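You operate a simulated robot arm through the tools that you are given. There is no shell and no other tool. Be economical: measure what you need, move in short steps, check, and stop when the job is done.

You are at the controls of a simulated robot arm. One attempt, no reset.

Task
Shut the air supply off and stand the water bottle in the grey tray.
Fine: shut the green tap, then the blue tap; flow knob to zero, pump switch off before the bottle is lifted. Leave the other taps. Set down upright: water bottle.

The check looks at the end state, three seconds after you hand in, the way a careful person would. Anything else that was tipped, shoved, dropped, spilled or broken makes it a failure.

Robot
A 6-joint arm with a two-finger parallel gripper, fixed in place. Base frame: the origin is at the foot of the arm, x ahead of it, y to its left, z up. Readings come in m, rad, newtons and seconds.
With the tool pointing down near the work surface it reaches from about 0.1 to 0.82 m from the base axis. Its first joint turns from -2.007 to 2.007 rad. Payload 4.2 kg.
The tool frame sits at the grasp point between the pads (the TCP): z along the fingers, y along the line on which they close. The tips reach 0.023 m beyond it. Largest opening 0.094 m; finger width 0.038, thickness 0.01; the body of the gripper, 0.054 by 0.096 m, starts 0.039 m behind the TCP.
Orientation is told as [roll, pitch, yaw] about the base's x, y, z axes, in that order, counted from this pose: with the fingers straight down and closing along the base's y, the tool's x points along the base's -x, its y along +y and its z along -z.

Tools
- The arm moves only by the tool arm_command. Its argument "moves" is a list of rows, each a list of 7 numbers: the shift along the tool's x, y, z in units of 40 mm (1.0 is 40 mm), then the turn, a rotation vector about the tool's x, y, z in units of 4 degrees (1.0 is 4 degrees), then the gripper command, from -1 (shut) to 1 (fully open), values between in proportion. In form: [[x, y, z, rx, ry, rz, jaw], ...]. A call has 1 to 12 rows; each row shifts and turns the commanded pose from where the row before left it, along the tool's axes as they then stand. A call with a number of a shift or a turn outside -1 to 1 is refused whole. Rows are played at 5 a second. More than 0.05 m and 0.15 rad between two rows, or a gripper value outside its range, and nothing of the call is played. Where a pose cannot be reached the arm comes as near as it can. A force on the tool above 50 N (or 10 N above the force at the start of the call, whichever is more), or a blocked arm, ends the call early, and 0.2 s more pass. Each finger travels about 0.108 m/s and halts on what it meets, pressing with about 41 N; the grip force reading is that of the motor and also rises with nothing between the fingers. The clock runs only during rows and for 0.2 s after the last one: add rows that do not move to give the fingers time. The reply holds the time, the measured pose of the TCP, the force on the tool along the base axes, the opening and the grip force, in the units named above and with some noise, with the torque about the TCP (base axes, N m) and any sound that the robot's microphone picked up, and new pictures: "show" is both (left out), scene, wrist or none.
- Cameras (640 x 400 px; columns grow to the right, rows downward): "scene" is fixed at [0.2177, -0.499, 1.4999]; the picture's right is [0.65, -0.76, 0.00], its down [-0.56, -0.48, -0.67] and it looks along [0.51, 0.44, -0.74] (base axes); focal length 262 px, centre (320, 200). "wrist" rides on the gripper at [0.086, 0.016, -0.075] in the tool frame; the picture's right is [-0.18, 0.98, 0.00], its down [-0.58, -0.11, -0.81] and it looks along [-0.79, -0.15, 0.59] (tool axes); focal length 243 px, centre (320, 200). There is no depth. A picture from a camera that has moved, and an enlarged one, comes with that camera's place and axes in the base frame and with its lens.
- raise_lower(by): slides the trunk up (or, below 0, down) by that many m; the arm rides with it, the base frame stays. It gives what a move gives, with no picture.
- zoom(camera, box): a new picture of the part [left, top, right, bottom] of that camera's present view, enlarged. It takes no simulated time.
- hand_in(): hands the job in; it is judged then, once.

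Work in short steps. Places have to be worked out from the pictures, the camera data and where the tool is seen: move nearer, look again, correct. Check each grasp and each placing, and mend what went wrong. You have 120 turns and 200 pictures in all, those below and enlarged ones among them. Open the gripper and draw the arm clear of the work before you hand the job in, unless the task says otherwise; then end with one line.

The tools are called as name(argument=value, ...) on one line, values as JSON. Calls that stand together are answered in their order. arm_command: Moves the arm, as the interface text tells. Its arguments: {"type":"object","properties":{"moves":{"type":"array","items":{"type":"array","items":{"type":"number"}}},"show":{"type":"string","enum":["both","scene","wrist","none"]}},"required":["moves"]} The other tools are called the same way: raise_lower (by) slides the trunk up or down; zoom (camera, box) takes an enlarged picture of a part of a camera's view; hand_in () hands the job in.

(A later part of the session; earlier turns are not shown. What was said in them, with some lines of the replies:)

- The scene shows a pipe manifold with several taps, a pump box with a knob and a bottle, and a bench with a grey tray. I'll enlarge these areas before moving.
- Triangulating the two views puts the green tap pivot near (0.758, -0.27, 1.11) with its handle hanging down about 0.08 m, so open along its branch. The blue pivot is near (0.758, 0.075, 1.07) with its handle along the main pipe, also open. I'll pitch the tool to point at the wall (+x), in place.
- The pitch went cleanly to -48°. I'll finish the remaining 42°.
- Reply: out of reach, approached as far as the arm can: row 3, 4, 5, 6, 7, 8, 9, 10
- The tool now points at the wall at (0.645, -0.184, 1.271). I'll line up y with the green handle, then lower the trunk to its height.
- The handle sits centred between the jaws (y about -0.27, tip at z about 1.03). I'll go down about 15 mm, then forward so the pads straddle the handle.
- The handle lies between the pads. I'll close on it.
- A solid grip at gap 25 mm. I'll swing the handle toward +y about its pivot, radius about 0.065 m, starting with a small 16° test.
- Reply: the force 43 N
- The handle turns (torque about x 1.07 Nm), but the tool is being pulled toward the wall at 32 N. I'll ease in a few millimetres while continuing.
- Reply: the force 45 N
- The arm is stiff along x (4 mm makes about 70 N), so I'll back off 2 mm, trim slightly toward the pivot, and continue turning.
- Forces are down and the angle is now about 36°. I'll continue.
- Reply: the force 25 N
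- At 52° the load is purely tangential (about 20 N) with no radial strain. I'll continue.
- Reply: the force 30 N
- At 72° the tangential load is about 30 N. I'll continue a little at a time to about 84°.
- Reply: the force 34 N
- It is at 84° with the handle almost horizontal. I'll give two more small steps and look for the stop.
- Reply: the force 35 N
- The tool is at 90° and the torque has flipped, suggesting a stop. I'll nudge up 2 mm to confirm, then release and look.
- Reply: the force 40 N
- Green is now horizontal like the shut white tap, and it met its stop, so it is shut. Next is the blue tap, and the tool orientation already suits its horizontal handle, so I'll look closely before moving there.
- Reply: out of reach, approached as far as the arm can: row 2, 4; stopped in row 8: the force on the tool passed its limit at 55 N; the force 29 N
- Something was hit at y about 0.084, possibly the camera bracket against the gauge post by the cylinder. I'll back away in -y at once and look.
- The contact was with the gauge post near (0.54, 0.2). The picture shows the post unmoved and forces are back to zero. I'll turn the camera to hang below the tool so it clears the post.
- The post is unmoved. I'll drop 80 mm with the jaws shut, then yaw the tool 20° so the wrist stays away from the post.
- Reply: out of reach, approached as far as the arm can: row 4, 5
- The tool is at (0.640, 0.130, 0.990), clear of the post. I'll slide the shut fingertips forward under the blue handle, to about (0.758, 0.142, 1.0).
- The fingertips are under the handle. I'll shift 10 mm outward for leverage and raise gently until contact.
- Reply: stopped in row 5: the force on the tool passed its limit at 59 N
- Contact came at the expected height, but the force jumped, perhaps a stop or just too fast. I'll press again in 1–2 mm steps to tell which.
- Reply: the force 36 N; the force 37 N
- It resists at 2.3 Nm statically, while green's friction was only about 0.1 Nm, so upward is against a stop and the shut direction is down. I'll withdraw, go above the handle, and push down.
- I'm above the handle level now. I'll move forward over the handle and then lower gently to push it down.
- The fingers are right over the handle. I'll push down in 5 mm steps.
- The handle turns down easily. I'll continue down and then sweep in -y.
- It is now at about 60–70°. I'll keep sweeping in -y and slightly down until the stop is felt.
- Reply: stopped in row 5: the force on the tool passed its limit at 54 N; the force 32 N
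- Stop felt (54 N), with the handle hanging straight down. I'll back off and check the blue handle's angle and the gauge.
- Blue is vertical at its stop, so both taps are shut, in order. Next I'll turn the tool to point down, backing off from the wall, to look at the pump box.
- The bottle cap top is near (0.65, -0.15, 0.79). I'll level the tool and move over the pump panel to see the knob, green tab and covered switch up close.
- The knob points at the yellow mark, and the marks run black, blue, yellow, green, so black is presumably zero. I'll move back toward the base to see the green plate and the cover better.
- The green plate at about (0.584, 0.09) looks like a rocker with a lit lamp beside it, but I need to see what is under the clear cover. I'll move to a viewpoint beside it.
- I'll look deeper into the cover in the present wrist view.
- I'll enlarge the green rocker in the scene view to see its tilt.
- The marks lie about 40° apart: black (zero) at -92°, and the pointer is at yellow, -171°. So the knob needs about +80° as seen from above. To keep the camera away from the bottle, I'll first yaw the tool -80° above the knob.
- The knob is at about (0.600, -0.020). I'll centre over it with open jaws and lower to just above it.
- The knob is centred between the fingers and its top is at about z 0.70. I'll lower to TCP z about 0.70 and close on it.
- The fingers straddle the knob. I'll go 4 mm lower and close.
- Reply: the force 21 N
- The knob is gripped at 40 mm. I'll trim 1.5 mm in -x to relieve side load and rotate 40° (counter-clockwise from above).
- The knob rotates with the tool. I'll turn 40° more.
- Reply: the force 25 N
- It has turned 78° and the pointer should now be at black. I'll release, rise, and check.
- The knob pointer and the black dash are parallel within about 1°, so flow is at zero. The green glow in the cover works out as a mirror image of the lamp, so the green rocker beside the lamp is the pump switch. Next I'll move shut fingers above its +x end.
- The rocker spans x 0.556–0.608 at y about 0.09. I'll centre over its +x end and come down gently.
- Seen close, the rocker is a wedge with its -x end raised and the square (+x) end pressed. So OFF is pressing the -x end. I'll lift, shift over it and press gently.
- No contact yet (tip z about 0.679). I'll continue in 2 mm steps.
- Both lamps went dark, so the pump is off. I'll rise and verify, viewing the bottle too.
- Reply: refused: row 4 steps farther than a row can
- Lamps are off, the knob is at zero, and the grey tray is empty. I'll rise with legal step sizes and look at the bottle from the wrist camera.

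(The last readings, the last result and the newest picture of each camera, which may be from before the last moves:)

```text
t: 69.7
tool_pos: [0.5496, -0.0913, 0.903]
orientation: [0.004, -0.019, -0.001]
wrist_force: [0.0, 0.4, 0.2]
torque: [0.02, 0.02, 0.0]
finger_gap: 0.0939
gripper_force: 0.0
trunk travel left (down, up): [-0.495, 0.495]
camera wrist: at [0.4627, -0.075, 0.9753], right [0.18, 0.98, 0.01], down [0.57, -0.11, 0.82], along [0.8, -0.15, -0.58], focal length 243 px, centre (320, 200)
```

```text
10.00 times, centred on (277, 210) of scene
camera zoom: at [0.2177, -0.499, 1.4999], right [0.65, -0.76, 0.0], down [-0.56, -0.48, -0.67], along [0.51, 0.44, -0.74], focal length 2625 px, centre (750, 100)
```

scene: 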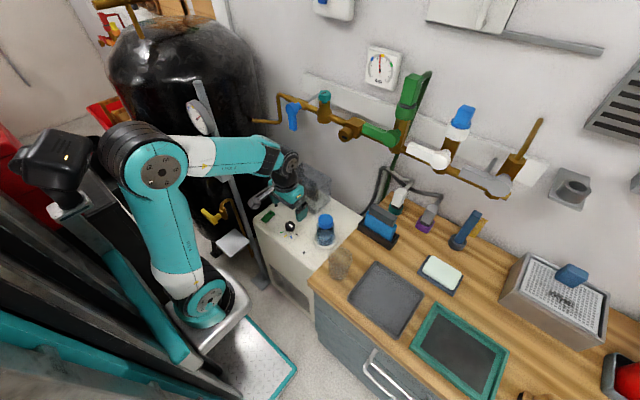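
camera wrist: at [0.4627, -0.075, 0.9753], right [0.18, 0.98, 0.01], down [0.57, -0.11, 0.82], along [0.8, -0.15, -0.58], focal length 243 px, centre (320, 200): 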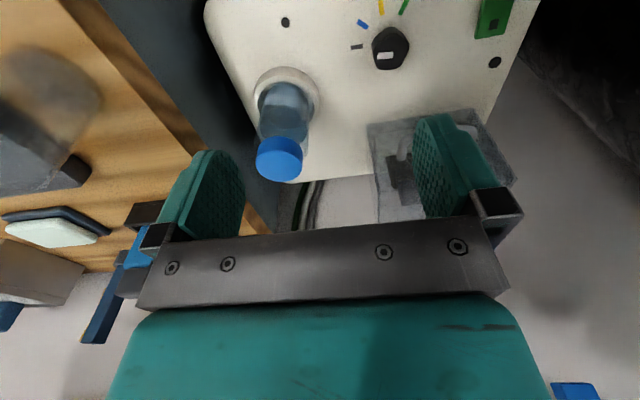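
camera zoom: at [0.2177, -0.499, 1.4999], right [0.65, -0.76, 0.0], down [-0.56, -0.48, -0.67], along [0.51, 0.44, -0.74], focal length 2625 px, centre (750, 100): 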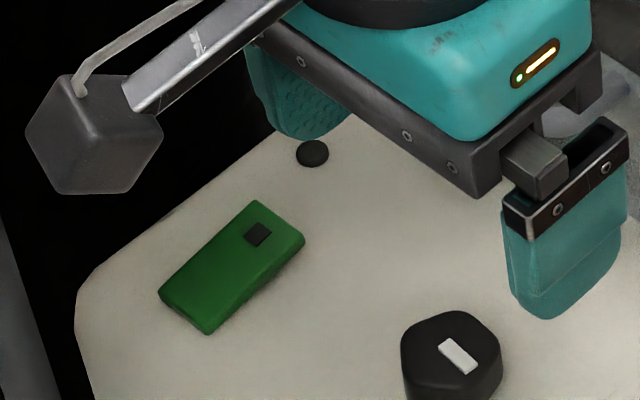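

The rocker latched OFF and the lamp is dark. I place the bottle at (0.643, -0.154) with its cap top at z about 0.785, and the bench top near 0.785 with its edge at y about -0.25. The grey tray spans x 0.48–0.62 and y -0.52 to -0.37. I'll go above the bottle.

arm_command(moves=[[-0.8, -0.5, 0, 0, 0.27, 0, 1], [-0.8, -0.5, 0, 0, 0, 0, 1], [-0.75, -0.57, 0, 0, 0, 0, 1]], show="both")

zoom(camera="scene", box=[280, 180, 360, 244])

```text
t: 70.5
tool_pos: [0.6455, -0.1544, 0.9034]
orientation: [0.004, 0.0, -0.001]
wrist_force: [0.3, -0.1, 0.3]
torque: [-0.02, 0.0, 0.0]
finger_gap: 0.0939
gripper_force: 0.0
trunk travel left (down, up): [-0.495, 0.495]
camera wrist: at [0.5593, -0.1379, 0.9777], right [0.18, 0.98, 0.0], down [0.58, -0.11, 0.81], along [0.79, -0.15, -0.59], focal length 243 px, centre (320, 200)
```

scene: 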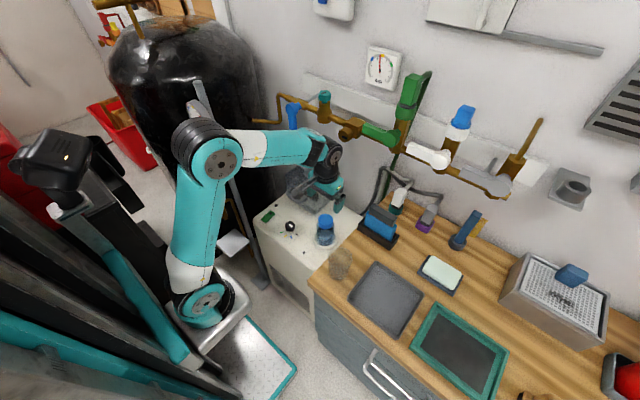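
wrist: 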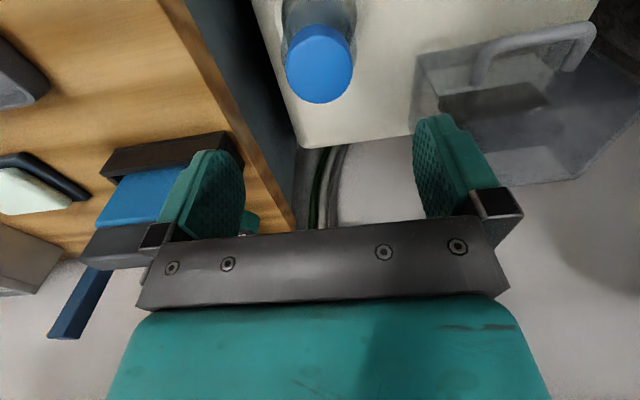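

```text
6.25 times, centred on (320, 212) of scene
camera zoom: at [0.2177, -0.499, 1.4999], right [0.65, -0.76, 0.0], down [-0.56, -0.48, -0.67], along [0.51, 0.44, -0.74], focal length 1640 px, centre (320, 125)
```

zoom: 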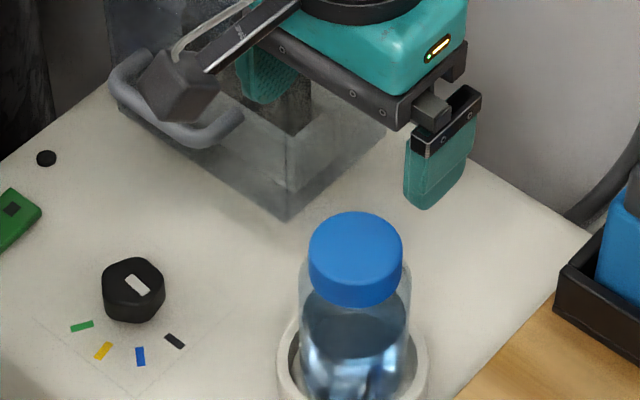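

The bottle axis is at (0.646, -0.154) with the cap top at about 0.79. I'll lower with open jaws to TCP z 0.765 so the palm stays above the cap.

arm_command(moves=[[0, 0, 0.9, 0, 0, 0, 1], [0, 0, 0.9, 0, 0, 0, 1], [0, 0, 0.8, 0, 0, 0, 1], [0, 0, 0.5, 0, 0, 0, 1], [0, 0, 0.35, 0, 0, 0, 1]], show="both")

zoom(camera="scene", box=[280, 180, 360, 260])

```text
t: 71.7
tool_pos: [0.6451, -0.1534, 0.7647]
orientation: [0.001, -0.001, 0.0]
wrist_force: [-0.2, -0.7, -0.7]
torque: [0.01, -0.02, 0.01]
finger_gap: 0.094
gripper_force: 0.1
trunk travel left (down, up): [-0.495, 0.495]
camera wrist: at [0.5581, -0.137, 0.8392], right [0.18, 0.98, 0.0], down [0.58, -0.11, 0.81], along [0.79, -0.15, -0.59], focal length 243 px, centre (320, 200)
```

scene: 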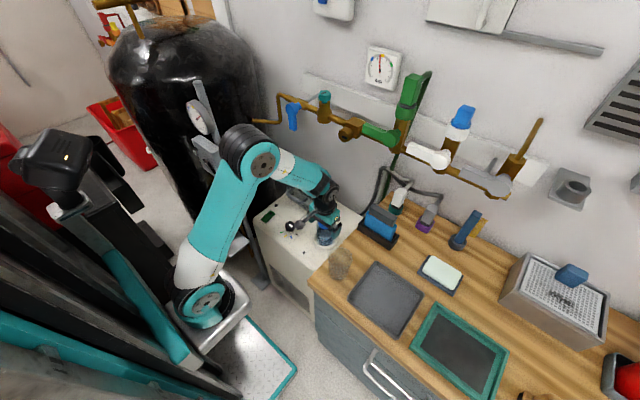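
wrist: 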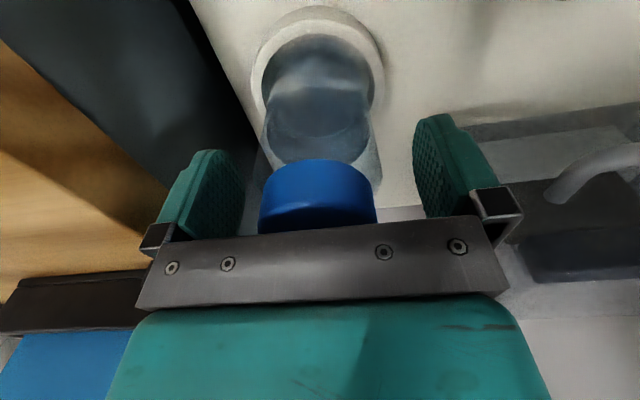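

```text
5.00 times, centred on (320, 220) of scene
camera zoom: at [0.2177, -0.499, 1.4999], right [0.65, -0.76, 0.0], down [-0.56, -0.48, -0.67], along [0.51, 0.44, -0.74], focal length 1312 px, centre (320, 100)
```

zoom: 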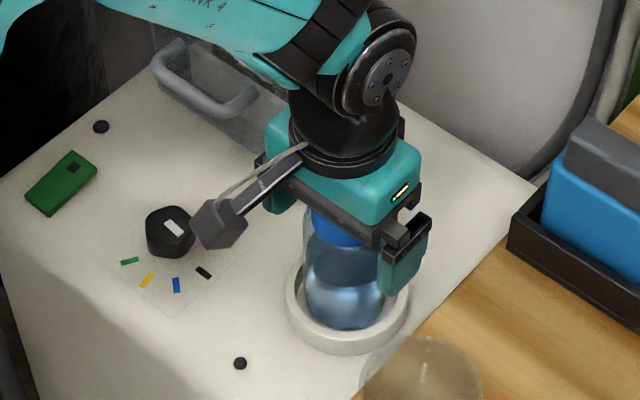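

The cap bottom is at about 0.775 and the pads reach down to about 0.742 on the body. I'll close the gripper on the bottle.

arm_command(moves=[[0, 0, 0, 0, 0, 0, 0.4], [0, 0, 0, 0, 0, 0, 0.1], [0, 0, 0, 0, 0, 0, -0.2], [0, 0, 0, 0, 0, 0, -0.2]], show="wrist")

```text
t: 72.7
tool_pos: [0.6423, -0.1528, 0.7652]
orientation: [0.003, -0.001, 0.0]
wrist_force: [1.7, -0.5, 0.1]
torque: [-0.04, -0.05, 0.0]
finger_gap: 0.063
gripper_force: 41.1
trunk travel left (down, up): [-0.495, 0.495]
camera wrist: at [0.5582, -0.1371, 0.8394], right [0.18, 0.98, 0.0], down [0.58, -0.11, 0.81], along [0.79, -0.15, -0.59], focal length 243 px, centre (320, 200)
```

wrist: 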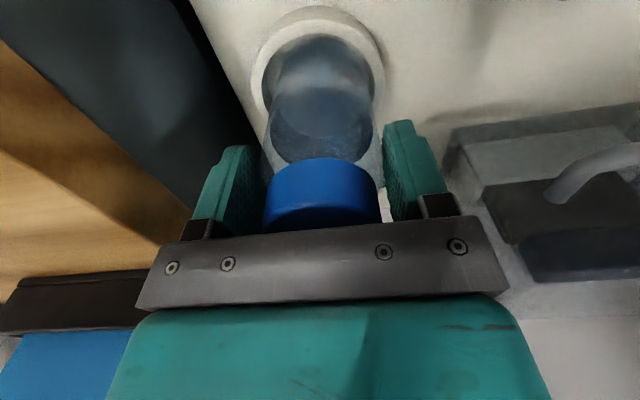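

Gripped at 63 mm, which matches the body diameter. I'll lift straight up a little and check.

arm_command(moves=[[0, 0, -0.25, 0, 0, 0, -0.2], [0, 0, -0.5, 0, 0, 0, -0.2], [0, 0, -0.6, 0, 0, 0, -0.2]], show="both")

zoom(camera="scene", box=[280, 170, 380, 250])

```text
t: 73.5
tool_pos: [0.6427, -0.1539, 0.8175]
orientation: [0.004, 0.002, 0.001]
wrist_force: [0.9, 0.5, -2.2]
torque: [0.0, 0.04, 0.0]
finger_gap: 0.0631
gripper_force: 41.0
trunk travel left (down, up): [-0.495, 0.495]
camera wrist: at [0.5573, -0.1369, 0.8928], right [0.18, 0.98, 0.0], down [0.58, -0.11, 0.81], along [0.79, -0.15, -0.59], focal length 243 px, centre (320, 200)
```

scene: 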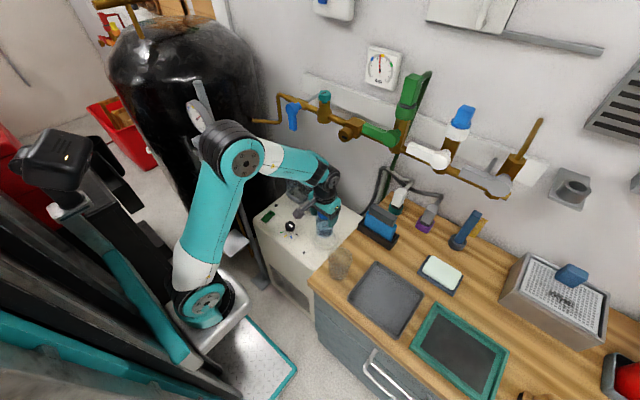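
wrist: 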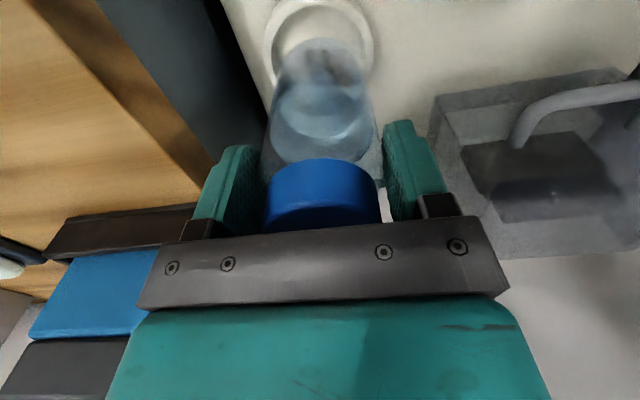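

```text
5.00 times, centred on (330, 210) of scene
camera zoom: at [0.2177, -0.499, 1.4999], right [0.65, -0.76, 0.0], down [-0.56, -0.48, -0.67], along [0.51, 0.44, -0.74], focal length 1312 px, centre (270, 150)
```

zoom: 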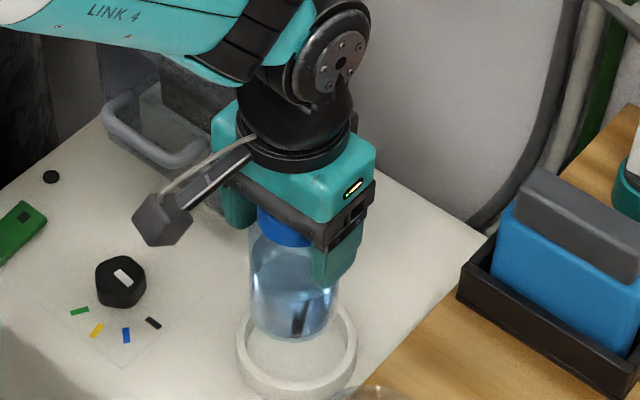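

The bottle is held upright, with its bottom about 0.10 m below the TCP. I'll lift 0.2 m more, clear of the bench and the glass.

arm_command(moves=[[0, 0, -0.5, 0, 0, 0, -0.2], [0, 0, -0.7, 0, 0, 0, -0.2], [0, 0, -0.7, 0, 0, 0, -0.2], [0, 0, -0.7, 0, 0, 0, -0.2], [0, 0, -0.7, 0, 0, 0, -0.2], [0, 0, -0.7, 0, 0, 0, -0.2], [0, 0, -0.7, 0, 0, 0, -0.2], [0, 0, -0.4, 0, 0, 0, -0.2]], show="none")

arm_command(moves=[[0.2, -0.6, 0, 0, 0, 0, -0.2], [0.22, -0.7, 0, 0, 0, 0, -0.2], [0.22, -0.7, 0, 0, 0, 0, -0.2], [0.22, -0.7, 0, 0, 0, 0, -0.2], [0.22, -0.7, 0, 0, 0, 0, -0.2], [0.22, -0.7, 0, 0, 0, 0, -0.2], [0.22, -0.7, 0, 0, 0, 0, -0.2], [0.22, -0.7, 0, 0, 0, 0, -0.2], [0.22, -0.7, 0, 0, 0, 0, -0.2], [0.22, -0.7, 0, 0, 0, 0, -0.2], [0.15, -0.4, 0, 0, 0, 0, -0.2]], show="both")

zoom(camera="scene", box=[310, 190, 470, 350])

```text
t: 75.3
tool_pos: [0.6418, -0.1526, 1.0204]
orientation: [0.004, 0.0, -0.001]
wrist_force: [0.6, -0.2, -1.5]
torque: [-0.01, 0.03, 0.01]
finger_gap: 0.0634
gripper_force: 40.9
trunk travel left (down, up): [-0.495, 0.495]
```

```text
t: 77.7
tool_pos: [0.5483, -0.4465, 1.0205]
orientation: [0.002, -0.002, 0.0]
wrist_force: [-0.5, -0.7, -3.2]
torque: [0.0, 0.05, 0.05]
finger_gap: 0.0634
gripper_force: 41.3
trunk travel left (down, up): [-0.495, 0.495]
camera wrist: at [0.4634, -0.4297, 1.0942], right [0.18, 0.98, 0.0], down [0.58, -0.11, 0.81], along [0.79, -0.15, -0.59], focal length 243 px, centre (320, 200)
```

scene: 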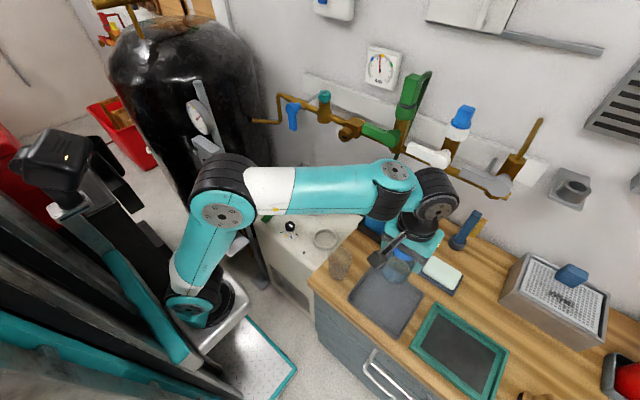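
wrist: 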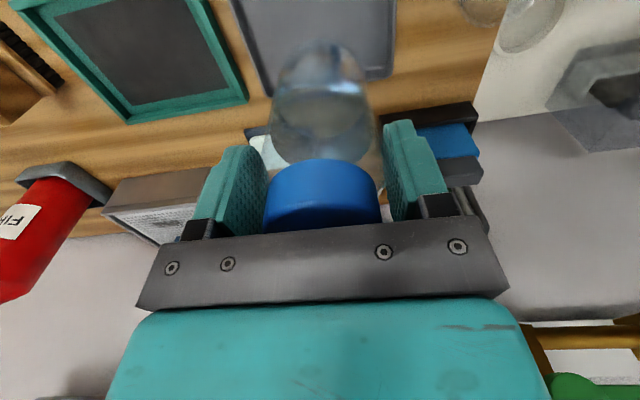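

```text
2.50 times, centred on (390, 270) of scene
camera zoom: at [0.2177, -0.499, 1.4999], right [0.65, -0.76, 0.0], down [-0.56, -0.48, -0.67], along [0.51, 0.44, -0.74], focal length 656 px, centre (145, 25)
```

zoom: 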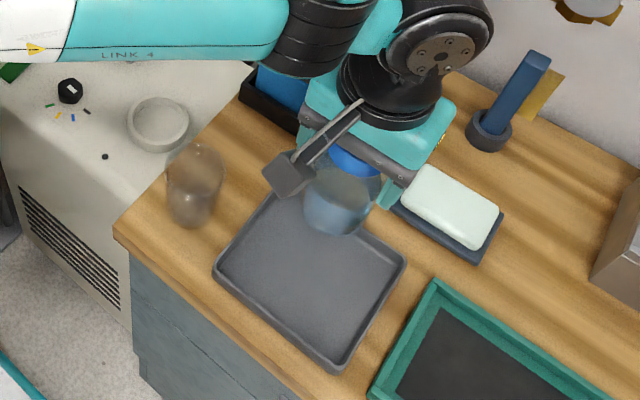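

The tray corners agree with my estimate and the bottle is over the centre (0.548, -0.447). I'll lower to about 15 mm above the floor and then look.

arm_command(moves=[[0, 0, 0.5, 0, 0, 0, -0.2], [0, 0, 0.7, 0, 0, 0, -0.2], [0, 0, 0.7, 0, 0, 0, -0.2], [0, 0, 0.5, 0, 0, 0, -0.2], [0, 0, 0.2, 0, 0, 0, -0.2]], show="both")

zoom(camera="scene", box=[330, 230, 450, 340])

```text
t: 78.9
tool_pos: [0.5507, -0.4424, 0.9179]
orientation: [0.002, 0.0, 0.0]
wrist_force: [0.3, -0.3, -2.4]
torque: [0.0, 0.0, -0.01]
finger_gap: 0.0632
gripper_force: 41.6
trunk travel left (down, up): [-0.495, 0.495]
camera wrist: at [0.4642, -0.4266, 0.9913], right [0.18, 0.98, 0.0], down [0.58, -0.11, 0.81], along [0.79, -0.15, -0.59], focal length 243 px, centre (320, 200)
```

scene: 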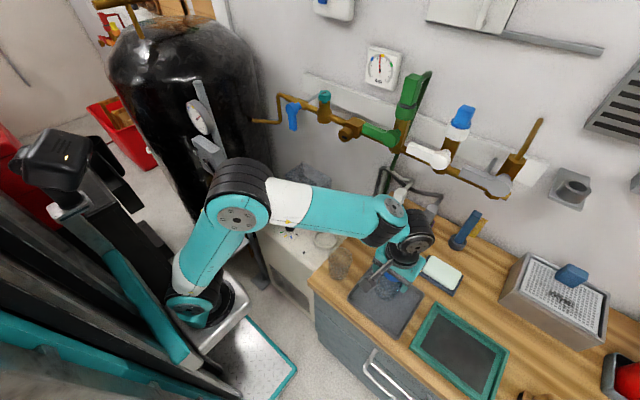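
wrist: 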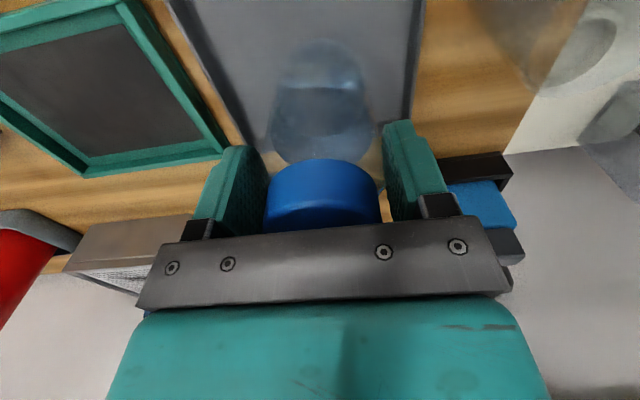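

```text
3.64 times, centred on (390, 285) of scene
camera zoom: at [0.2177, -0.499, 1.4999], right [0.65, -0.76, 0.0], down [-0.56, -0.48, -0.67], along [0.51, 0.44, -0.74], focal length 954 px, centre (66, -109)
```

zoom: 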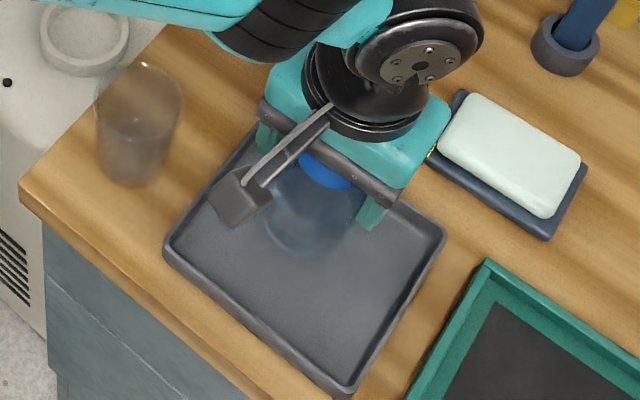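

The bottle is over the tray. I'll lower in 4 mm steps, watching for contact.

arm_command(moves=[[0, 0, 0.1, 0, 0, 0, -0.2], [0, 0, 0.1, 0, 0, 0, -0.2], [0, 0, 0.1, 0, 0, 0, -0.2], [0, 0, 0.1, 0, 0, 0, -0.2], [0, 0, 0, 0, 0, 0, -0.2]], show="none")

arm_command(moves=[[0, 0, 0.06, 0, 0, 0, -0.2], [0, 0, 0.06, 0, 0, 0, -0.2], [0, 0, 0, 0, 0, 0, -0.2]], show="wrist")

```text
t: 80.1
tool_pos: [0.5503, -0.4447, 0.9014]
orientation: [0.002, 0.0, 0.0]
wrist_force: [0.0, -0.5, -3.2]
torque: [-0.02, 0.0, -0.01]
finger_gap: 0.0632
gripper_force: 41.3
trunk travel left (down, up): [-0.495, 0.495]
```

```text
t: 80.9
tool_pos: [0.5509, -0.4437, 0.8952]
orientation: [0.003, 0.0, 0.0]
wrist_force: [-0.5, 0.8, -2.5]
torque: [-0.01, -0.01, 0.0]
finger_gap: 0.0633
gripper_force: 41.1
trunk travel left (down, up): [-0.495, 0.495]
camera wrist: at [0.4642, -0.4276, 0.9699], right [0.18, 0.98, 0.0], down [0.58, -0.11, 0.81], along [0.79, -0.15, -0.59], focal length 243 px, centre (320, 200)
```

wrist: 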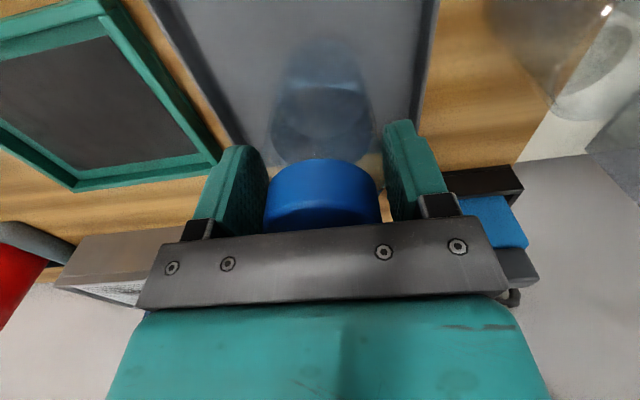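

Weight is still on the tool, so there is no contact yet. I'll keep lowering in 2 mm steps.

arm_command(moves=[[0, 0, 0.06, 0, 0, 0, -0.2], [0, 0, 0.06, 0, 0, 0, -0.2], [0, 0, 0.06, 0, 0, 0, -0.2], [0, 0, 0, 0, 0, 0, -0.2]], show="none")

arm_command(moves=[[0, 0, 0.05, 0, 0, 0, -0.2], [0, 0, 0.05, 0, 0, 0, -0.2], [0, 0, 0, 0, 0, 0, -0.2]], show="scene")

```text
t: 81.9
tool_pos: [0.5502, -0.4434, 0.8878]
orientation: [0.005, 0.001, -0.001]
wrist_force: [-0.4, 0.9, -2.4]
torque: [-0.02, 0.0, -0.02]
finger_gap: 0.0631
gripper_force: 41.1
trunk travel left (down, up): [-0.495, 0.495]
```

```text
t: 82.7
tool_pos: [0.5506, -0.4432, 0.8836]
orientation: [0.003, 0.001, 0.0]
wrist_force: [0.0, 0.1, -2.4]
torque: [0.0, -0.02, -0.01]
finger_gap: 0.0633
gripper_force: 41.6
trunk travel left (down, up): [-0.495, 0.495]
```

scene: 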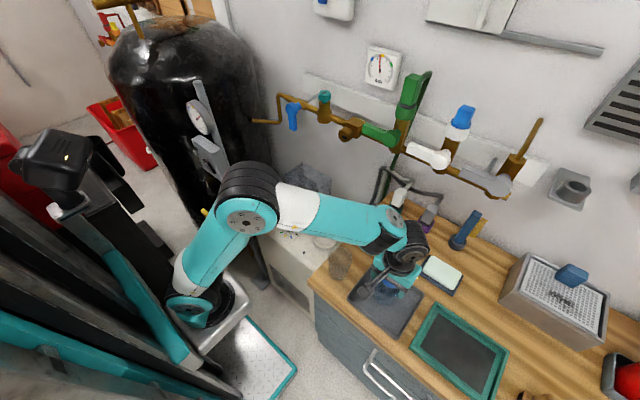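

Still no contact at TCP 0.8836. I'll continue in small increments.

arm_command(moves=[[0, 0, 0.05, 0, 0, 0, -0.2], [0, 0, 0.05, 0, 0, 0, -0.2], [0, 0, 0, 0, 0, 0, -0.2]], show="none")

arm_command(moves=[[0, 0, 0.05, 0, 0, 0, -0.2], [0, 0, 0.04, 0, 0, 0, -0.2], [0, 0, 0, 0, 0, 0, -0.2]], show="wrist")

```text
t: 83.5
tool_pos: [0.5503, -0.4422, 0.8837]
orientation: [-0.002, -0.006, -0.001]
wrist_force: [3.3, 2.7, 28.2]
torque: [0.58, 0.19, -0.06]
finger_gap: 0.0633
gripper_force: 40.7
trunk travel left (down, up): [-0.495, 0.495]
```

```text
t: 84.3
tool_pos: [0.5481, -0.4443, 0.8777]
orientation: [0.0, -0.003, -0.002]
wrist_force: [3.2, -1.9, 31.8]
torque: [-0.35, -0.36, 0.06]
finger_gap: 0.0632
gripper_force: 41.2
trunk travel left (down, up): [-0.495, 0.495]
camera wrist: at [0.4629, -0.427, 0.9521], right [0.19, 0.98, 0.0], down [0.58, -0.11, 0.81], along [0.79, -0.15, -0.59], focal length 243 px, centre (320, 200)
```

wrist: 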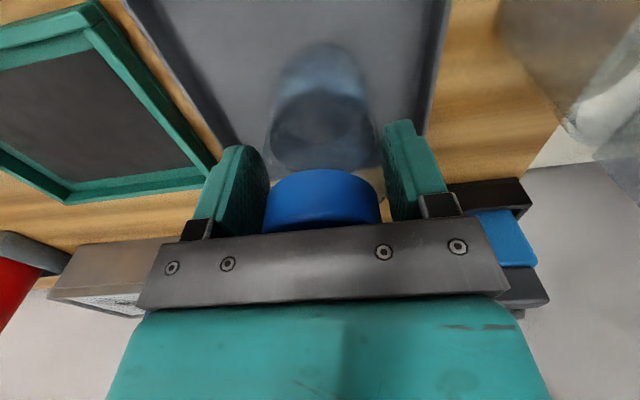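

Contact: the bottle is standing on the tray floor, pressed at 32 N. I'll ease up 1.5 mm to relieve the load, then open slowly.

arm_command(moves=[[0, 0, -0.04, 0, 0, 0, -0.2], [0, 0, 0, 0, 0, 0, -0.2]], show="none")

```text
t: 84.9
tool_pos: [0.5486, -0.441, 0.8774]
orientation: [0.006, 0.002, -0.001]
wrist_force: [0.1, -3.4, 9.1]
torque: [-0.65, -0.34, -0.05]
finger_gap: 0.0633
gripper_force: 41.1
trunk travel left (down, up): [-0.495, 0.495]
```

The load is down to 9 N, still seated. I'll open the jaws gradually.

arm_command(moves=[[0, 0, -0.01, 0, 0, 0, 0.36], [0, 0, 0, 0, 0, 0, 0.45], [0, 0, 0, 0, 0, 0, 0.7], [0, 0, 0, 0, 0, 0, 1], [0, 0, 0, 0, 0, 0, 1]], show="wrist")

```text
t: 86.1
tool_pos: [0.5486, -0.4425, 0.8793]
orientation: [0.004, 0.0, -0.001]
wrist_force: [-1.0, 0.1, -0.2]
torque: [0.03, 0.02, 0.0]
finger_gap: 0.0942
gripper_force: 0.2
trunk travel left (down, up): [-0.495, 0.495]
camera wrist: at [0.4634, -0.4267, 0.9542], right [0.18, 0.98, 0.0], down [0.58, -0.11, 0.81], along [0.79, -0.15, -0.59], focal length 243 px, centre (320, 200)
```

wrist: 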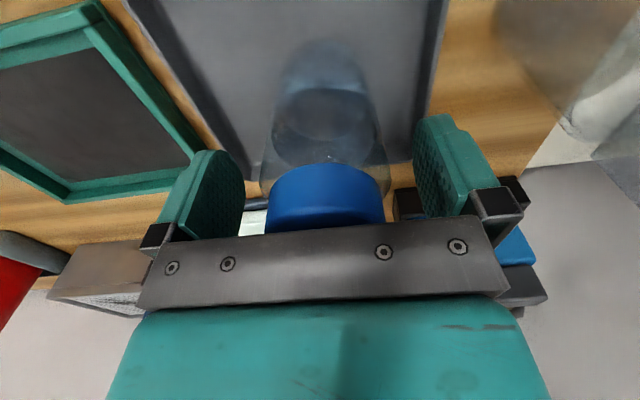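

The bottle is free and upright. I'll rise straight up and then draw the arm clear.

arm_command(moves=[[0, 0, -0.3, 0, 0, 0, 1], [0, 0, -0.7, 0, 0, 0, 1], [0, 0, -0.9, 0, 0, 0, 1], [0, 0, -0.9, 0, 0, 0, 1], [0, 0, -0.9, 0, 0, 0, 1], [0, 0, -0.9, 0, 0, 0, 1], [0.7, 0.7, 0, 0, 0, 0, 1], [0.7, 0.7, 0, 0, 0, 0, 1], [0.7, 0.7, 0, 0, 0, 0, 1], [0.7, 0.7, 0, 0, 0, 0, 1], [0, 0.7, 0, 0, 0, 0, 1]], show="both")

zoom(camera="scene", box=[310, 210, 470, 350])

zoom(camera="scene", box=[270, 40, 530, 210])

```text
t: 88.5
tool_pos: [0.4386, -0.3069, 1.0618]
orientation: [0.005, 0.001, 0.0]
wrist_force: [-0.4, -0.9, -0.5]
torque: [-0.03, 0.01, 0.01]
finger_gap: 0.0937
gripper_force: 0.1
trunk travel left (down, up): [-0.495, 0.495]
camera wrist: at [0.3519, -0.2912, 1.1368], right [0.19, 0.98, 0.0], down [0.58, -0.11, 0.81], along [0.79, -0.15, -0.59], focal length 243 px, centre (320, 200)
```

scene: 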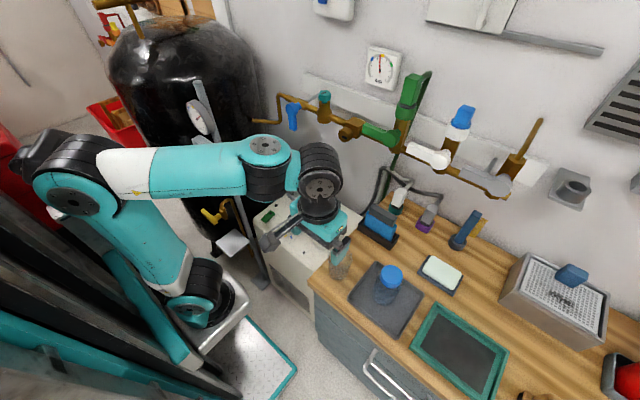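
wrist: 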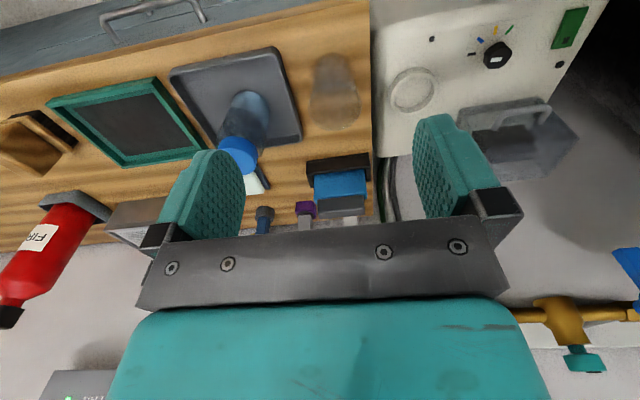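

```text
2.86 times, centred on (390, 280) of scene
camera zoom: at [0.2177, -0.499, 1.4999], right [0.65, -0.76, 0.0], down [-0.56, -0.48, -0.67], along [0.51, 0.44, -0.74], focal length 750 px, centre (120, -29)
```

zoom: 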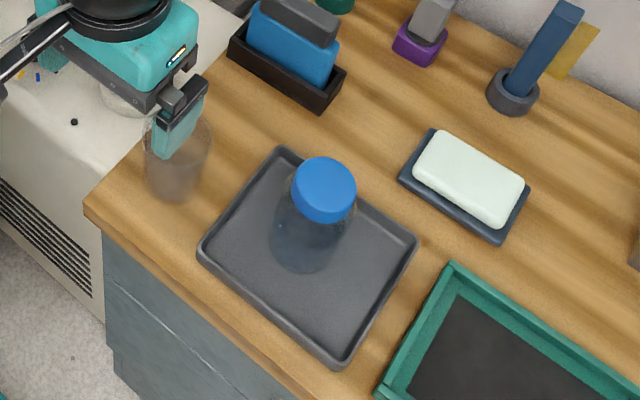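

```text
2.35 times, centred on (400, 125) of scene
camera zoom: at [0.2177, -0.499, 1.4999], right [0.65, -0.76, 0.0], down [-0.56, -0.48, -0.67], along [0.51, 0.44, -0.74], focal length 618 px, centre (132, 376)
```

zoom: 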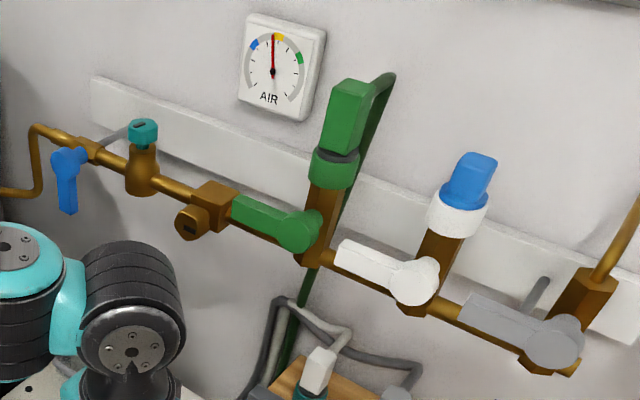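

The bottle stands upright in the grey tray. I'll double-check the green handle angle against the white one before handing in.

zoom(camera="scene", box=[350, 110, 460, 180])

zoom(camera="scene", box=[270, 85, 350, 135])

```text
5.71 times, centred on (405, 145) of scene
camera zoom: at [0.2177, -0.499, 1.4999], right [0.65, -0.76, 0.0], down [-0.56, -0.48, -0.67], along [0.51, 0.44, -0.74], focal length 1500 px, centre (-166, 514)
```

zoom: 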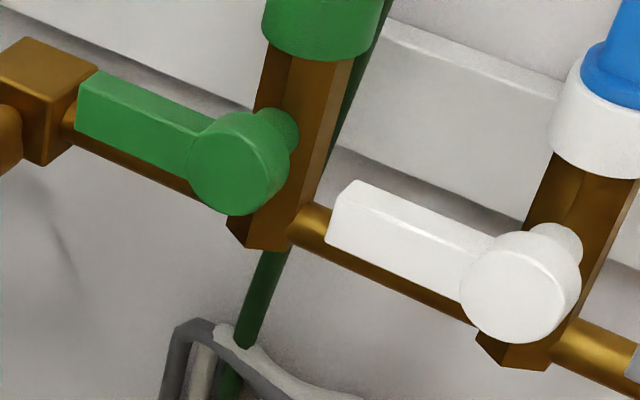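

```text
8.00 times, centred on (310, 110) of scene
camera zoom: at [0.2177, -0.499, 1.4999], right [0.65, -0.76, 0.0], down [-0.56, -0.48, -0.67], along [0.51, 0.44, -0.74], focal length 2100 px, centre (400, 920)
```

zoom: 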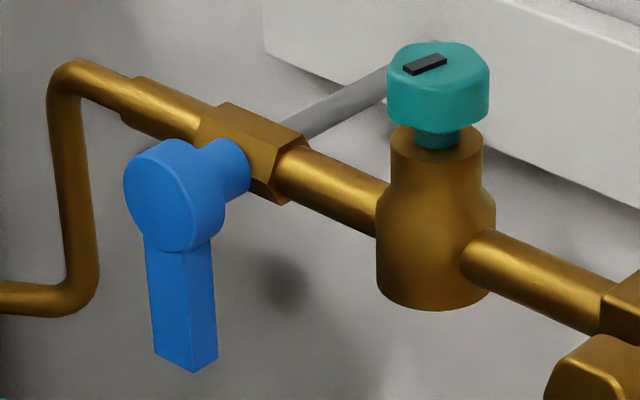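

The green and white handles are parallel, the blue handle is vertical at its stop, and everything else is undisturbed. The arm is clear with the gripper open, so I'm handing in.

hand_in()

```text
The job is handed in.
```

I shut the green tap and then the blue tap, set the flow knob to zero and switched the pump off, then stood the water bottle upright in the grey tray; early on the arm bumped the gauge post by the gas cylinder, which looked unmoved afterwards.
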